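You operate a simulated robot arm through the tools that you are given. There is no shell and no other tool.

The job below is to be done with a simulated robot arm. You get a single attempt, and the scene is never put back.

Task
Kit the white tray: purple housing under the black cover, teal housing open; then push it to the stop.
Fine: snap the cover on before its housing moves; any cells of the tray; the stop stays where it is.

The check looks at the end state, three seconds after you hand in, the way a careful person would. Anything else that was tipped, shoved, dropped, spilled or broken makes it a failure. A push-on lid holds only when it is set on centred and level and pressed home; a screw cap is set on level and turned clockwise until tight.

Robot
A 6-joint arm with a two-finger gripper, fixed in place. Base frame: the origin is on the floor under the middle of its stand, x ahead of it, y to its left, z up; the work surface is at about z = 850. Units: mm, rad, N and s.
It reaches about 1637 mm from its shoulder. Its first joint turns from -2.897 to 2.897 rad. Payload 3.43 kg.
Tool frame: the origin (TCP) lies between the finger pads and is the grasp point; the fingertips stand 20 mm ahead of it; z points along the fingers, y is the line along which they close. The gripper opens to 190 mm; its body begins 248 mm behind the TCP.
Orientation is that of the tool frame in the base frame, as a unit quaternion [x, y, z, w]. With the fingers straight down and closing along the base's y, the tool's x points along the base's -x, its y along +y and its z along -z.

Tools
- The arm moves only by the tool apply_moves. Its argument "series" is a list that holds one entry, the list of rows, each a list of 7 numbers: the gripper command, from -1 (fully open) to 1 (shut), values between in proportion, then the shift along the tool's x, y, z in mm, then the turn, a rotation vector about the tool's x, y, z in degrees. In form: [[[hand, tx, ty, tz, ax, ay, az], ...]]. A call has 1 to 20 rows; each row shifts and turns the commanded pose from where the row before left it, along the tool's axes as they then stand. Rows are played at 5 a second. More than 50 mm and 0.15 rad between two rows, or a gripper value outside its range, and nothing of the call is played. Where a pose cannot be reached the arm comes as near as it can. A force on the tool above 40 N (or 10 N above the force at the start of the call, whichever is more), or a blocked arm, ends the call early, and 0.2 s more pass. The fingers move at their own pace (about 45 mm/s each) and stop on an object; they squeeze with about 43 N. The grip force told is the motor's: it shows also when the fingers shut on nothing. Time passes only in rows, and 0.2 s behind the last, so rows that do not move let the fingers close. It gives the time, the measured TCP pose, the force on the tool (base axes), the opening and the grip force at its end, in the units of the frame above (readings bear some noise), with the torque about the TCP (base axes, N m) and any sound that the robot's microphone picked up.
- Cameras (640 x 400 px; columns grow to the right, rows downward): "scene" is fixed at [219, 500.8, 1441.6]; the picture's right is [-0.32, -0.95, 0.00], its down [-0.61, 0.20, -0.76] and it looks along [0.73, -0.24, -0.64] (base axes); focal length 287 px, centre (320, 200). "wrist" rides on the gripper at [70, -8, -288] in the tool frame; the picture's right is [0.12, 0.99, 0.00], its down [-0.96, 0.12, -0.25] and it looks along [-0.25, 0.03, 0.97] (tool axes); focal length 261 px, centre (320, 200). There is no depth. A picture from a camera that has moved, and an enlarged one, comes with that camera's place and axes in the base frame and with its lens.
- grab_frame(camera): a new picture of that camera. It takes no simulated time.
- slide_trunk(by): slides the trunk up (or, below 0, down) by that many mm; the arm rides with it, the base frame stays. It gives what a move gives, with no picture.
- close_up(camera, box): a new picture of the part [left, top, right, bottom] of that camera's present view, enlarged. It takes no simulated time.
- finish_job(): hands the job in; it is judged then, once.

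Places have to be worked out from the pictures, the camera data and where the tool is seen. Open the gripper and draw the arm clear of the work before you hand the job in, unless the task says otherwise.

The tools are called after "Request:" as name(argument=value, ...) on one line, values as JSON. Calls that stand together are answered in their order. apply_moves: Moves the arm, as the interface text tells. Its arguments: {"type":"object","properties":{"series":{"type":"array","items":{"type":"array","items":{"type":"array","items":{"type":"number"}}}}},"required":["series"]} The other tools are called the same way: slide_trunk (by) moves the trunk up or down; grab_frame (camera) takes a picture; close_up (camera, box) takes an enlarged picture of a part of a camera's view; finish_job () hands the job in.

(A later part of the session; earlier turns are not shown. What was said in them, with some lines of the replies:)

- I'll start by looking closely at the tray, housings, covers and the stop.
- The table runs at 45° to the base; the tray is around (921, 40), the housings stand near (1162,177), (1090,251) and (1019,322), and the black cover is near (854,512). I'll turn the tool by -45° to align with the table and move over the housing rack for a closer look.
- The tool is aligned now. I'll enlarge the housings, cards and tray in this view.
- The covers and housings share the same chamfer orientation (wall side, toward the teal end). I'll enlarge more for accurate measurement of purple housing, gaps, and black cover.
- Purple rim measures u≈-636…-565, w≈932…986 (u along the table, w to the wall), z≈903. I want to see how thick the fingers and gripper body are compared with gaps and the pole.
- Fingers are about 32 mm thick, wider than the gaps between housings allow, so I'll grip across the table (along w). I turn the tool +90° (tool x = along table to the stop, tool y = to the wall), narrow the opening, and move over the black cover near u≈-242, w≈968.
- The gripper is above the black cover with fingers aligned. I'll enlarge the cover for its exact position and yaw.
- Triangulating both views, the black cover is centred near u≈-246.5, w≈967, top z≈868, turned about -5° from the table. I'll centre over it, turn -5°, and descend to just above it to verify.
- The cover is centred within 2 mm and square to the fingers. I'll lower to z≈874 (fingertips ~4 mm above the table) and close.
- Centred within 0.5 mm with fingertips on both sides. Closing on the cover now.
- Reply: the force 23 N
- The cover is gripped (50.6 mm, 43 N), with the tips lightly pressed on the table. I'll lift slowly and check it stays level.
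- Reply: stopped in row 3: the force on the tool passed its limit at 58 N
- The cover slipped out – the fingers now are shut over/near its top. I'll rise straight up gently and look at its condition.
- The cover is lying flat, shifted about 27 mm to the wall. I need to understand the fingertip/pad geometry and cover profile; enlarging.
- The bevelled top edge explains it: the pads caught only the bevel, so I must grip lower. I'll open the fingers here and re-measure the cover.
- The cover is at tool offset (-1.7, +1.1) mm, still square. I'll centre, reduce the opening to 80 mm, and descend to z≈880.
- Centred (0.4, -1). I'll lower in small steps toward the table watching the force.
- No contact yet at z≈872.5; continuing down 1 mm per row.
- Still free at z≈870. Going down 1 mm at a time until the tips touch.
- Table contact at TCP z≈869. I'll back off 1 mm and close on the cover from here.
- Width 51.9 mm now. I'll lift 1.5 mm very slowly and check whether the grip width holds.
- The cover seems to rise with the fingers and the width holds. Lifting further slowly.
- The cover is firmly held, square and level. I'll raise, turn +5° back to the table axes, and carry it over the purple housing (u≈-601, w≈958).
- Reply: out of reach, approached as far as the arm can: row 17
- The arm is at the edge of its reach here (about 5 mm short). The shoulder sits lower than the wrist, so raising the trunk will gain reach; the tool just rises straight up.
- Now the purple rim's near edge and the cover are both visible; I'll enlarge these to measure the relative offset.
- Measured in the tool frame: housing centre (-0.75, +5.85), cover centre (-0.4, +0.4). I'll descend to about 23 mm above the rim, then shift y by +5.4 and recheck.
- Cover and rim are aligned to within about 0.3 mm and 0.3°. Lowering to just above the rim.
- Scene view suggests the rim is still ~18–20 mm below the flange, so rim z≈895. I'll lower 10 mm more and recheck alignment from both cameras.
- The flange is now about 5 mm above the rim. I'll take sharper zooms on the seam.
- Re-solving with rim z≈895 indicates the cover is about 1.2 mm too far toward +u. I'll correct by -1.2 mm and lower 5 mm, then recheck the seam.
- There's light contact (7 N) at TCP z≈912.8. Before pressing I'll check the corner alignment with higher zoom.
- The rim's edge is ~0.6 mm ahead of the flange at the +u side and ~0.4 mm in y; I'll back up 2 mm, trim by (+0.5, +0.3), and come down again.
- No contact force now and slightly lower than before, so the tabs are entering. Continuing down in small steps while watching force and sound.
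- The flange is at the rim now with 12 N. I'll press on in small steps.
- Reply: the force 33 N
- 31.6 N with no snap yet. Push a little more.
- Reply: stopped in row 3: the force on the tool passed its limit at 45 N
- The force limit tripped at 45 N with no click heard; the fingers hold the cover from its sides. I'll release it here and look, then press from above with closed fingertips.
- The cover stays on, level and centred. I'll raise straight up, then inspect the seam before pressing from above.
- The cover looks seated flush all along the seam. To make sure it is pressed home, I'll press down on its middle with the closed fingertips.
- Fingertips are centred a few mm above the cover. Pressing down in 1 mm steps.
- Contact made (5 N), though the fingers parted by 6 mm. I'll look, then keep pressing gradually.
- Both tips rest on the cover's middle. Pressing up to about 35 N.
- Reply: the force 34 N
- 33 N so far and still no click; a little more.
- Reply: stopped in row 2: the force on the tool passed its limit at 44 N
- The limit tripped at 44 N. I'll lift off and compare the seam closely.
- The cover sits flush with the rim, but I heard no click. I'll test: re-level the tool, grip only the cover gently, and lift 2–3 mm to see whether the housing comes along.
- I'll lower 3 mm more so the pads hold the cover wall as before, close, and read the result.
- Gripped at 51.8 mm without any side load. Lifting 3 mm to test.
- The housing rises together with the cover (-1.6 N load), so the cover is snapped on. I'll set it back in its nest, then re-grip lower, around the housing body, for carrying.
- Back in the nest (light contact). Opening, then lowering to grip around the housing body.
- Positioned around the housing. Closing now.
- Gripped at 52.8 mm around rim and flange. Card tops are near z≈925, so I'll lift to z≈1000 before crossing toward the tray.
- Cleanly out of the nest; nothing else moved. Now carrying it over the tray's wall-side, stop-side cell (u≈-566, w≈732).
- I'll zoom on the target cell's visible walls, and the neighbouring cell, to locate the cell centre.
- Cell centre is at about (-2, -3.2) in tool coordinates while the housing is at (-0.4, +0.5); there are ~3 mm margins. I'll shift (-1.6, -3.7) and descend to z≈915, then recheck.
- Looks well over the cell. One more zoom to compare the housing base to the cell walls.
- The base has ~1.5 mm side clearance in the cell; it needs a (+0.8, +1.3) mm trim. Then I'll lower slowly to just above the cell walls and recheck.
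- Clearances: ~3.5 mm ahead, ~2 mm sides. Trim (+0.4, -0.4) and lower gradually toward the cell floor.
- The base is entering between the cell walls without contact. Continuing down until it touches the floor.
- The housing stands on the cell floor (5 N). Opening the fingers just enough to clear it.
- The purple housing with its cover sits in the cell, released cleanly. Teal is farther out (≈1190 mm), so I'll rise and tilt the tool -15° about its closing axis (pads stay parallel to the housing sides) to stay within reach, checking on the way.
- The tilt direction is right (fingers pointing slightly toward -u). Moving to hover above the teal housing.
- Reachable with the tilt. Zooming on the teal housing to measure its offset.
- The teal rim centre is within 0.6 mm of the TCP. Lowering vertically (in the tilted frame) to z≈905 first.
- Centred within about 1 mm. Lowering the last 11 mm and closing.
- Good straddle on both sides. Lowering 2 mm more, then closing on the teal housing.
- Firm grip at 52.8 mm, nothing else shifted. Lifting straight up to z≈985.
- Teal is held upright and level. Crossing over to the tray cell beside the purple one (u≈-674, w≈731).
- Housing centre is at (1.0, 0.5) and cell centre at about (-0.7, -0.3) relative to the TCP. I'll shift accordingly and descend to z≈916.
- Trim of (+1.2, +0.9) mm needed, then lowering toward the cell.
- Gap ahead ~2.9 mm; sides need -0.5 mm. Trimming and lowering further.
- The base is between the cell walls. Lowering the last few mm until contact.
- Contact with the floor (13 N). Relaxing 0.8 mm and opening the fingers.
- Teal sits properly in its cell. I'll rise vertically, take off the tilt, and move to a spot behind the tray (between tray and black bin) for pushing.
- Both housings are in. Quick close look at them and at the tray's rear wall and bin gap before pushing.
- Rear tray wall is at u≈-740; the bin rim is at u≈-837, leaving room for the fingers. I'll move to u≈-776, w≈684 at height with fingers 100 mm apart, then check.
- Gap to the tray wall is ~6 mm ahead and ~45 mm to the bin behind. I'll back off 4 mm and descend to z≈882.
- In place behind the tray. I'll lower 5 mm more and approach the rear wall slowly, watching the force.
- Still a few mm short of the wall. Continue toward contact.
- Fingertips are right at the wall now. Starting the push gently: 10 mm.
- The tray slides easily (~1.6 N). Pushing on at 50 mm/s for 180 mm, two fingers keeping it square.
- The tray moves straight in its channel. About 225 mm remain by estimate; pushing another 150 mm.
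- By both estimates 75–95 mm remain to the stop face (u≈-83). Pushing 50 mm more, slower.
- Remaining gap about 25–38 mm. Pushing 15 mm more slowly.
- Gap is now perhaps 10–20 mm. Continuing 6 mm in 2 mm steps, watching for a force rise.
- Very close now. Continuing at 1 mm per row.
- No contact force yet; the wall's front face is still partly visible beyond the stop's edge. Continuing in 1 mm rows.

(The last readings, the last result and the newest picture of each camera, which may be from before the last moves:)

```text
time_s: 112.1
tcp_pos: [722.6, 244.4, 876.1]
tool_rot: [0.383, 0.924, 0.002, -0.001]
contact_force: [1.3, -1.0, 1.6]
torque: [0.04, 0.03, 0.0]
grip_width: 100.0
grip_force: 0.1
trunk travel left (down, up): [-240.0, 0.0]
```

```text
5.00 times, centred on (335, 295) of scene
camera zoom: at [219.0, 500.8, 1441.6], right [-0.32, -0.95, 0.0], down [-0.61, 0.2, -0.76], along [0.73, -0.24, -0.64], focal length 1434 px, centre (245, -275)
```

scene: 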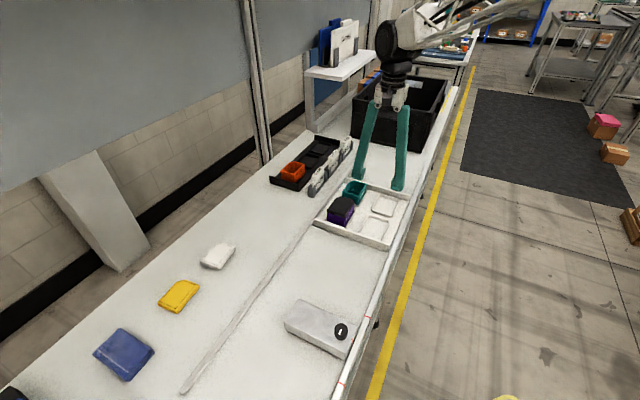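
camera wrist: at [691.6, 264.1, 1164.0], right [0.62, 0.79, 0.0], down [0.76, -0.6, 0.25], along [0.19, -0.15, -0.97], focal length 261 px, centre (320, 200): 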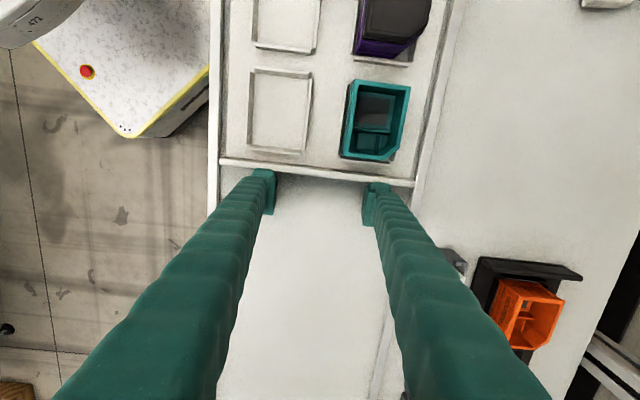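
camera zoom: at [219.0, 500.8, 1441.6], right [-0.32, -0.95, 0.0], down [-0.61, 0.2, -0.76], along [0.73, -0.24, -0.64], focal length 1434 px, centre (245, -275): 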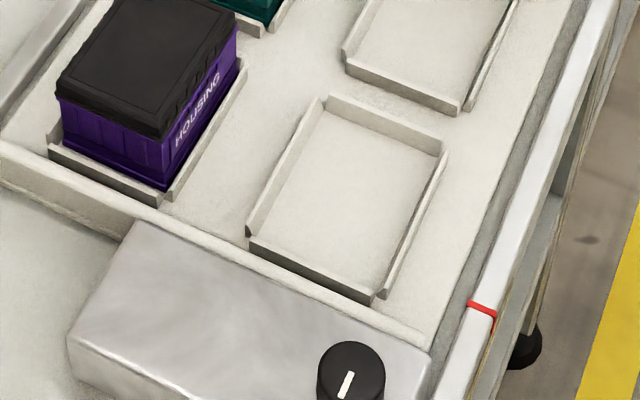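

Request:
apply_moves(series=[[[-0.05, 1, 0, 0, 0, 0, 0], [-0.05, 1, 0, 0, 0, 0, 0], [-0.05, 0, 0, 0, 0, 0, 0]]])

Request:
apply_moves(series=[[[-0.05, 1, 0, 0, 0, 0, 0], [-0.05, 1, 0, 0, 0, 0, 0], [-0.05, 0, 0, 0, 0, 0, 0]]])

Request:
close_up(camera="scene", box=[290, 255, 380, 335])

```text
time_s: 112.9
tcp_pos: [722.2, 245.8, 876.3]
tool_rot: [0.383, 0.924, 0.002, 0.0]
contact_force: [5.9, -2.2, 0.1]
torque: [0.06, -0.06, -0.01]
grip_width: 99.7
grip_force: 0.4
trunk travel left (down, up): [-240.0, 0.0]
```

```text
time_s: 113.7
tcp_pos: [719.7, 246.3, 876.9]
tool_rot: [0.383, 0.924, 0.002, 0.0]
contact_force: [15.9, -12.6, -2.0]
torque: [0.09, -0.3, -0.08]
grip_width: 99.4
grip_force: 0.0
trunk travel left (down, up): [-240.0, 0.0]
```

```text
5.00 times, centred on (335, 295) of scene
camera zoom: at [219.0, 500.8, 1441.6], right [-0.32, -0.95, 0.0], down [-0.61, 0.2, -0.76], along [0.73, -0.24, -0.64], focal length 1434 px, centre (245, -275)
```

zoom: 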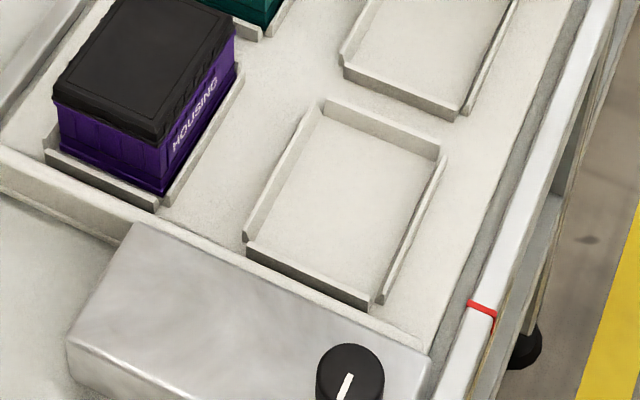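

Force rose to ~20 N: the tray is against the stop, and the stop has not moved (same pixels). Backing the fingers straight off.

Request:
apply_moves(series=[[[-0.05, -1, 0, 0, 0, 0, 0], [-0.05, -2, 0, 0, 0, 0, 0], [-0.05, -5, 0, 0, 0, 0, 0], [-0.05, -10, 0, 0, 0, 0, 0], [-0.05, -12, 0, 0, 0, 0, 0], [-0.05, 0, 0, 0, 0, 0, 0]]])

Request:
close_up(camera="scene", box=[260, 200, 400, 340])

Request:
grab_frame(camera="wrist")

```text
time_s: 115.1
tcp_pos: [741.2, 226.2, 875.5]
tool_rot: [0.382, 0.924, 0.001, -0.001]
contact_force: [-1.0, -0.7, 0.2]
torque: [0.02, 0.02, -0.01]
grip_width: 99.8
grip_force: 0.0
trunk travel left (down, up): [-240.0, 0.0]
```

```text
2.86 times, centred on (330, 270) of scene
camera zoom: at [219.0, 500.8, 1441.6], right [-0.32, -0.95, 0.0], down [-0.61, 0.2, -0.76], along [0.73, -0.24, -0.64], focal length 819 px, centre (291, 0)
```

zoom: 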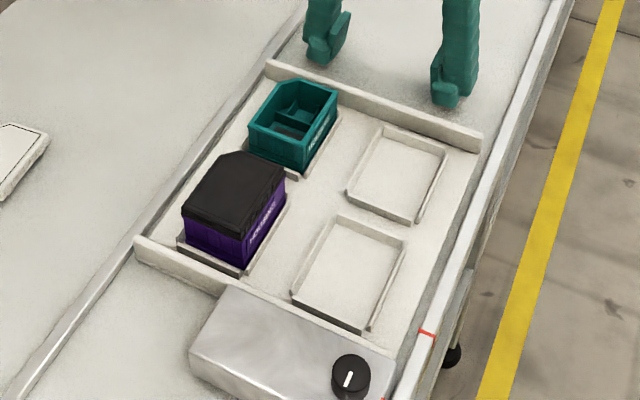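

```text
taken
camera wrist: at [686.1, 269.5, 1163.5], right [0.62, 0.79, 0.0], down [0.76, -0.6, 0.25], along [0.19, -0.15, -0.97], focal length 261 px, centre (320, 200)
```

wrist: 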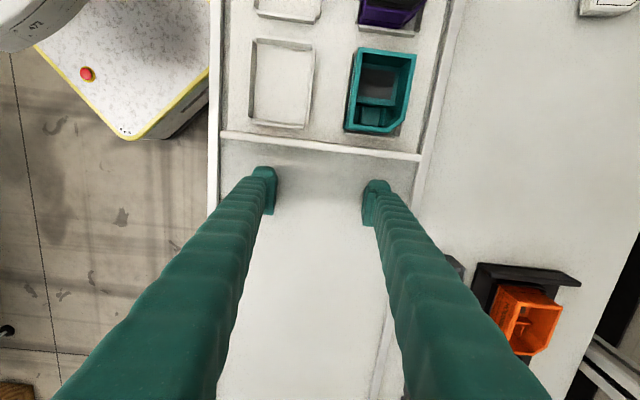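

Clear of the tray. I'll rise and move over the tray to inspect the gap at the stop and the cover from above.

Request:
apply_moves(series=[[[-0.05, 0, 0, -30, 0, 0, 0], [-0.05, 0, 0, -45, 0, 0, 0], [-0.05, 0, 0, -45, 0, 0, 0], [-0.05, 0, 0, -45, 0, 0, 0], [-0.05, 40, 0, 0, 0, 0, 0], [-0.05, 40, 0, 0, 0, 0, 0], [-0.05, 40, 0, 0, 0, 0, 0], [-0.05, 40, 0, 0, 0, 0, 0], [-0.05, 40, 0, 0, 0, 0, 0], [-0.05, 30, 0, 0, 0, 0, 0], [-0.05, 0, 0, 0, 0, 0, 0], [-0.05, 0, 0, 0, 0, 0, 0]]])

Request:
grab_frame(camera="wrist")

Request:
close_up(camera="wrist", box=[220, 120, 420, 240])

```text
time_s: 117.7
tcp_pos: [576.7, 389.7, 1041.6]
tool_rot: [0.383, 0.924, 0.002, 0.0]
contact_force: [-0.9, 0.5, 0.1]
torque: [0.03, 0.0, 0.02]
grip_width: 99.7
grip_force: 0.1
trunk travel left (down, up): [-240.0, 0.0]
```

```text
taken
camera wrist: at [521.9, 431.6, 1328.4], right [0.62, 0.79, 0.0], down [0.76, -0.6, 0.25], along [0.19, -0.15, -0.97], focal length 261 px, centre (320, 200)
```

wrist: 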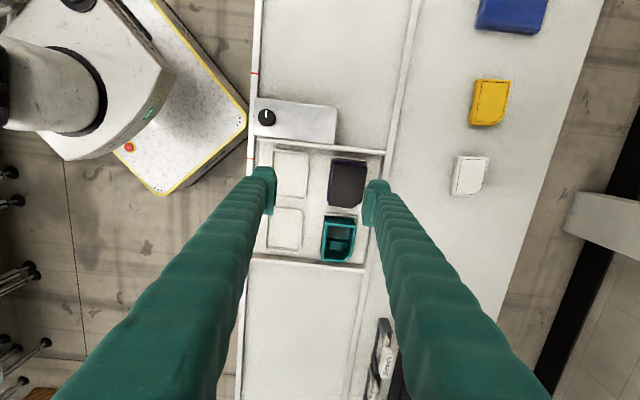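

```text
3.20 times, centred on (320, 180) of wrist
camera zoom: at [521.9, 431.6, 1328.4], right [0.62, 0.79, 0.0], down [0.76, -0.6, 0.25], along [0.19, -0.15, -0.97], focal length 834 px, centre (320, 264)
```

zoom: 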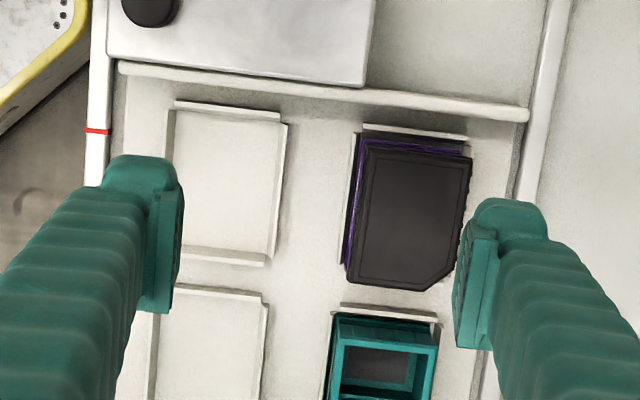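

Zooming on the tray/stop seam and on the covered housing.

Request:
close_up(camera="wrist", box=[245, 115, 345, 165])

Request:
close_up(camera="wrist", box=[320, 150, 375, 215])

Request:
close_up(camera="scene", box=[300, 215, 370, 275])

```text
6.40 times, centred on (295, 140) of wrist
camera zoom: at [521.9, 431.6, 1328.4], right [0.62, 0.79, 0.0], down [0.76, -0.6, 0.25], along [0.19, -0.15, -0.97], focal length 1668 px, centre (480, 584)
```

zoom: 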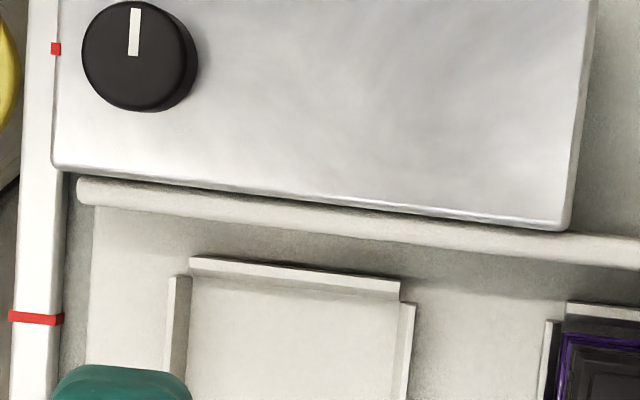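

```text
6.15 times, centred on (348, 182) of wrist
camera zoom: at [521.9, 431.6, 1328.4], right [0.62, 0.79, 0.0], down [0.76, -0.6, 0.25], along [0.19, -0.15, -0.97], focal length 1604 px, centre (151, 308)
```

zoom: 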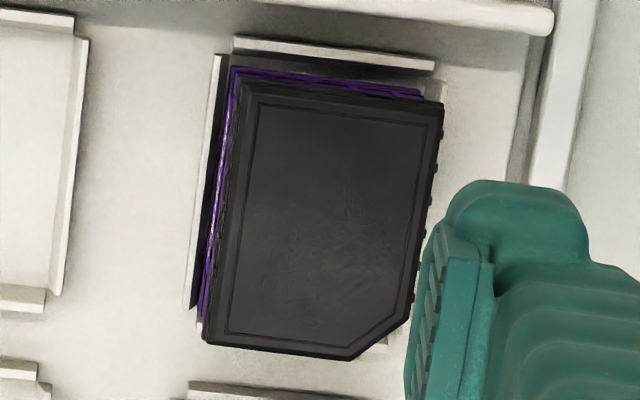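

```text
6.67 times, centred on (335, 245) of scene
camera zoom: at [219.0, 500.8, 1441.6], right [-0.32, -0.95, 0.0], down [-0.61, 0.2, -0.76], along [0.73, -0.24, -0.64], focal length 1912 px, centre (220, -100)
```

zoom: 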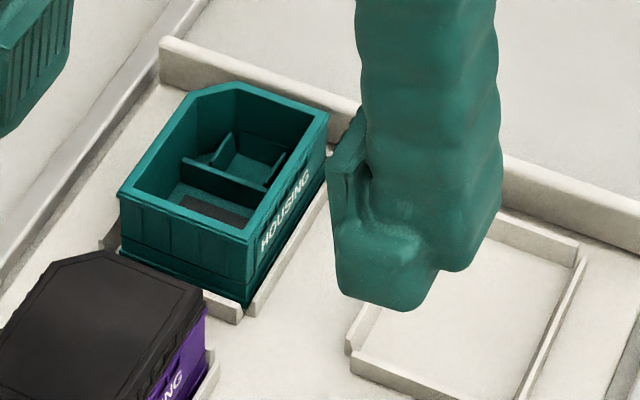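

The tray touches the stop along the seam. I'll check that the stop is where it was and the cover seam, with views matching earlier ones.

Request:
close_up(camera="scene", box=[240, 190, 440, 390])

Request:
close_up(camera="scene", box=[300, 245, 340, 285])

Request:
grab_frame(camera="scene")

```text
2.00 times, centred on (340, 290) of scene
camera zoom: at [219.0, 500.8, 1441.6], right [-0.32, -0.95, 0.0], down [-0.61, 0.2, -0.76], along [0.73, -0.24, -0.64], focal length 574 px, centre (280, 20)
```

zoom: 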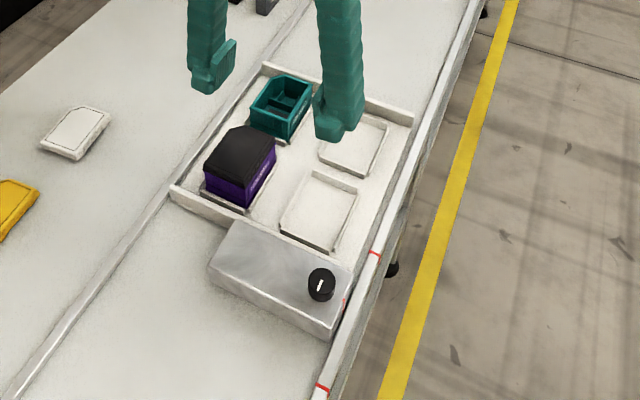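

```text
10.00 times, centred on (320, 265) of scene
camera zoom: at [219.0, 500.8, 1441.6], right [-0.32, -0.95, 0.0], down [-0.61, 0.2, -0.76], along [0.73, -0.24, -0.64], focal length 2868 px, centre (320, -450)
```

zoom: 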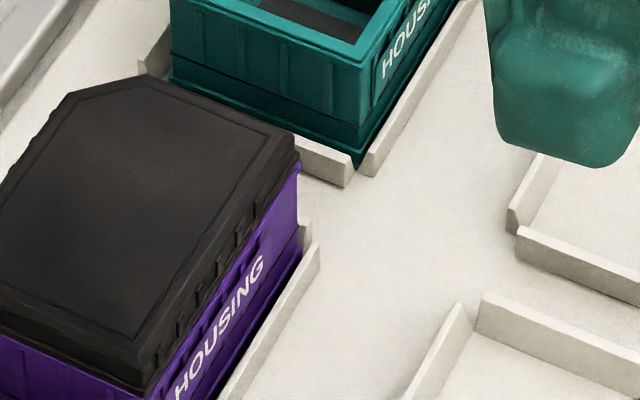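

```text
taken
```

scene: 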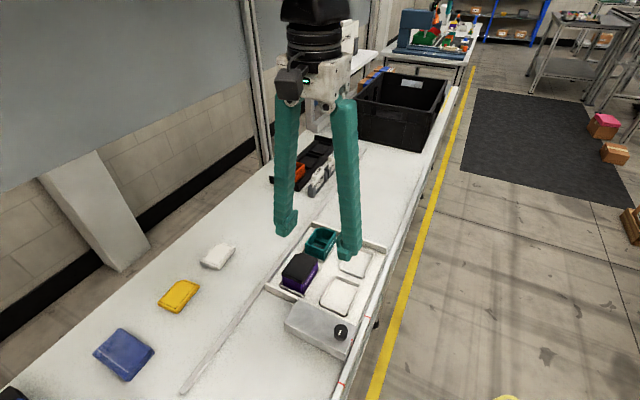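

The stop's knob and corners are at the same pixels as before. One last look at the cover's seam on the near side.

Request:
close_up(camera="scene", box=[276, 262, 306, 294])

Request:
close_up(camera="scene", box=[296, 262, 326, 294])

```text
12.50 times, centred on (291, 278) of scene
camera zoom: at [219.0, 500.8, 1441.6], right [-0.32, -0.95, 0.0], down [-0.61, 0.2, -0.76], along [0.73, -0.24, -0.64], focal length 3585 px, centre (682, -775)
```

zoom: 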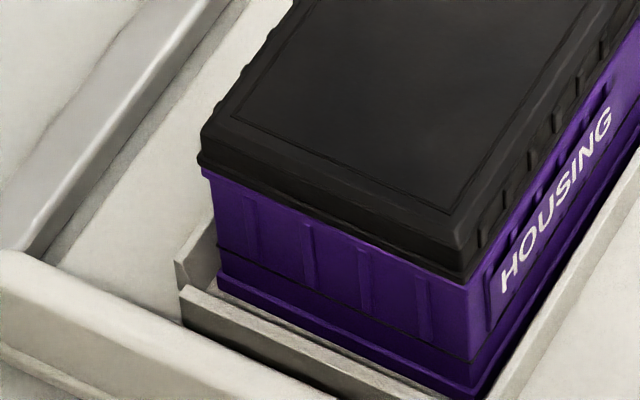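

```text
12.50 times, centred on (311, 278) of scene
camera zoom: at [219.0, 500.8, 1441.6], right [-0.32, -0.95, 0.0], down [-0.61, 0.2, -0.76], along [0.73, -0.24, -0.64], focal length 3585 px, centre (432, -775)
```

zoom: 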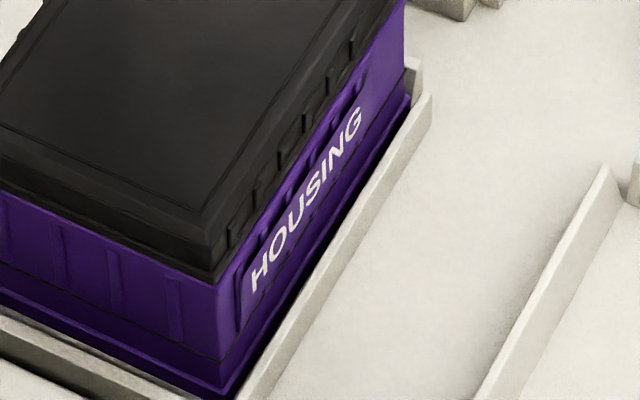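

The cover sits flush all round, both housings are seated, and the tray is against the unmoved stop. Now I open the gripper fully and retreat up and away.

Request:
apply_moves(series=[[[-0.05, 0, 0, -40, 0, 0, 0], [-0.05, 0, 0, -40, 0, 0, 0], [-0.05, 0, 0, -40, 0, 0, 0], [-0.3, 0, 0, -40, 0, 0, 0], [-1, -40, -15, 0, 0, 0, 0], [-1, -40, -15, 0, 0, 0, 0], [-1, -40, -15, 0, 0, 0, 0], [-1, -40, -15, 0, 0, 0, 0], [-1, -40, -15, 0, 0, 0, 0], [-1, -40, -15, 0, 0, 0, 0], [-1, -40, -15, 0, 0, 0, 0], [-1, -40, -15, 0, 0, 0, 0], [-1, 0, 0, 0, 0, 0, 0], [-1, 0, 0, 0, 0, 0, 0]]])

Request:
grab_frame(camera="scene")

Request:
close_up(camera="scene", box=[240, 110, 400, 350])

```text
time_s: 120.7
tcp_pos: [718.3, 76.8, 1200.2]
tool_rot: [0.382, 0.924, 0.001, -0.001]
contact_force: [0.8, -0.2, 0.6]
torque: [-0.01, 0.01, -0.05]
grip_width: 190.1
grip_force: 0.1
trunk travel left (down, up): [-240.0, 0.0]
```

```text
taken
```

scene: 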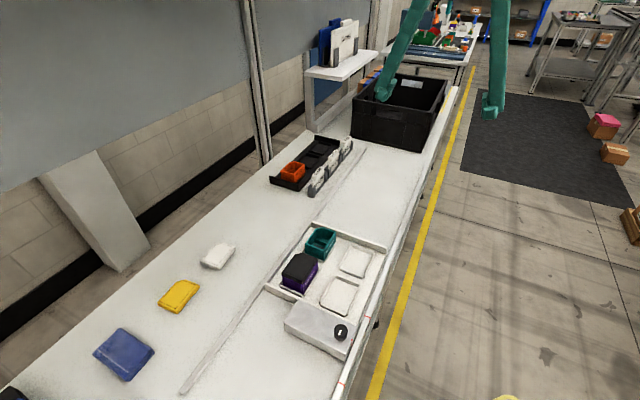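

```text
1.67 times, centred on (320, 230) of scene
camera zoom: at [219.0, 500.8, 1441.6], right [-0.32, -0.95, 0.0], down [-0.61, 0.2, -0.76], along [0.73, -0.24, -0.64], focal length 478 px, centre (320, 150)
```

zoom: 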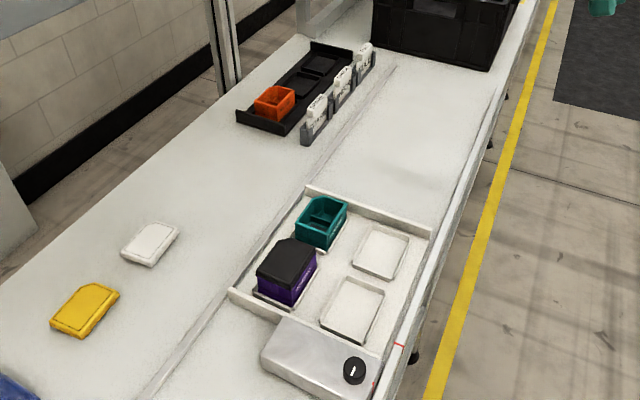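

Everything is as required: purple housing covered, teal open, tray against the unmoved stop, other items undisturbed, and the arm clear with the gripper open. Handing in.

Request:
finish_job()

```text
The job is handed in.
```

The job is handed in. The purple housing, with the black cover on it, and the open teal housing are in the tray, and the tray is against the stop.

- **Cover:** I never heard a click, although I pressed twice to about 45 N. The cover sits flush and level all round. When I gripped only the cover and lifted 3 mm, the purple housing came up with it, so I judged it snapped on. That test raised the housing slightly and set it back in its nest before I carried it to the tray.
- **Slip:** On the first grip the cover slipped out of the fingers and moved about 27 mm on the table. It stayed flat and showed no visible damage.
- **Housings:** Both are in the row of cells nearest the rail, with the purple one nearer the stop.
- **Tray and stop:** I pushed until the force reached about 20 N against the stop. The stop was in the same place in the camera views before and after.
- **Other items:** The orange housing, the cards, the other covers and the rack look undisturbed in the pictures. The arm is clear of the tray and the gripper is open. I raised the trunk 65 mm for reach and left it there.
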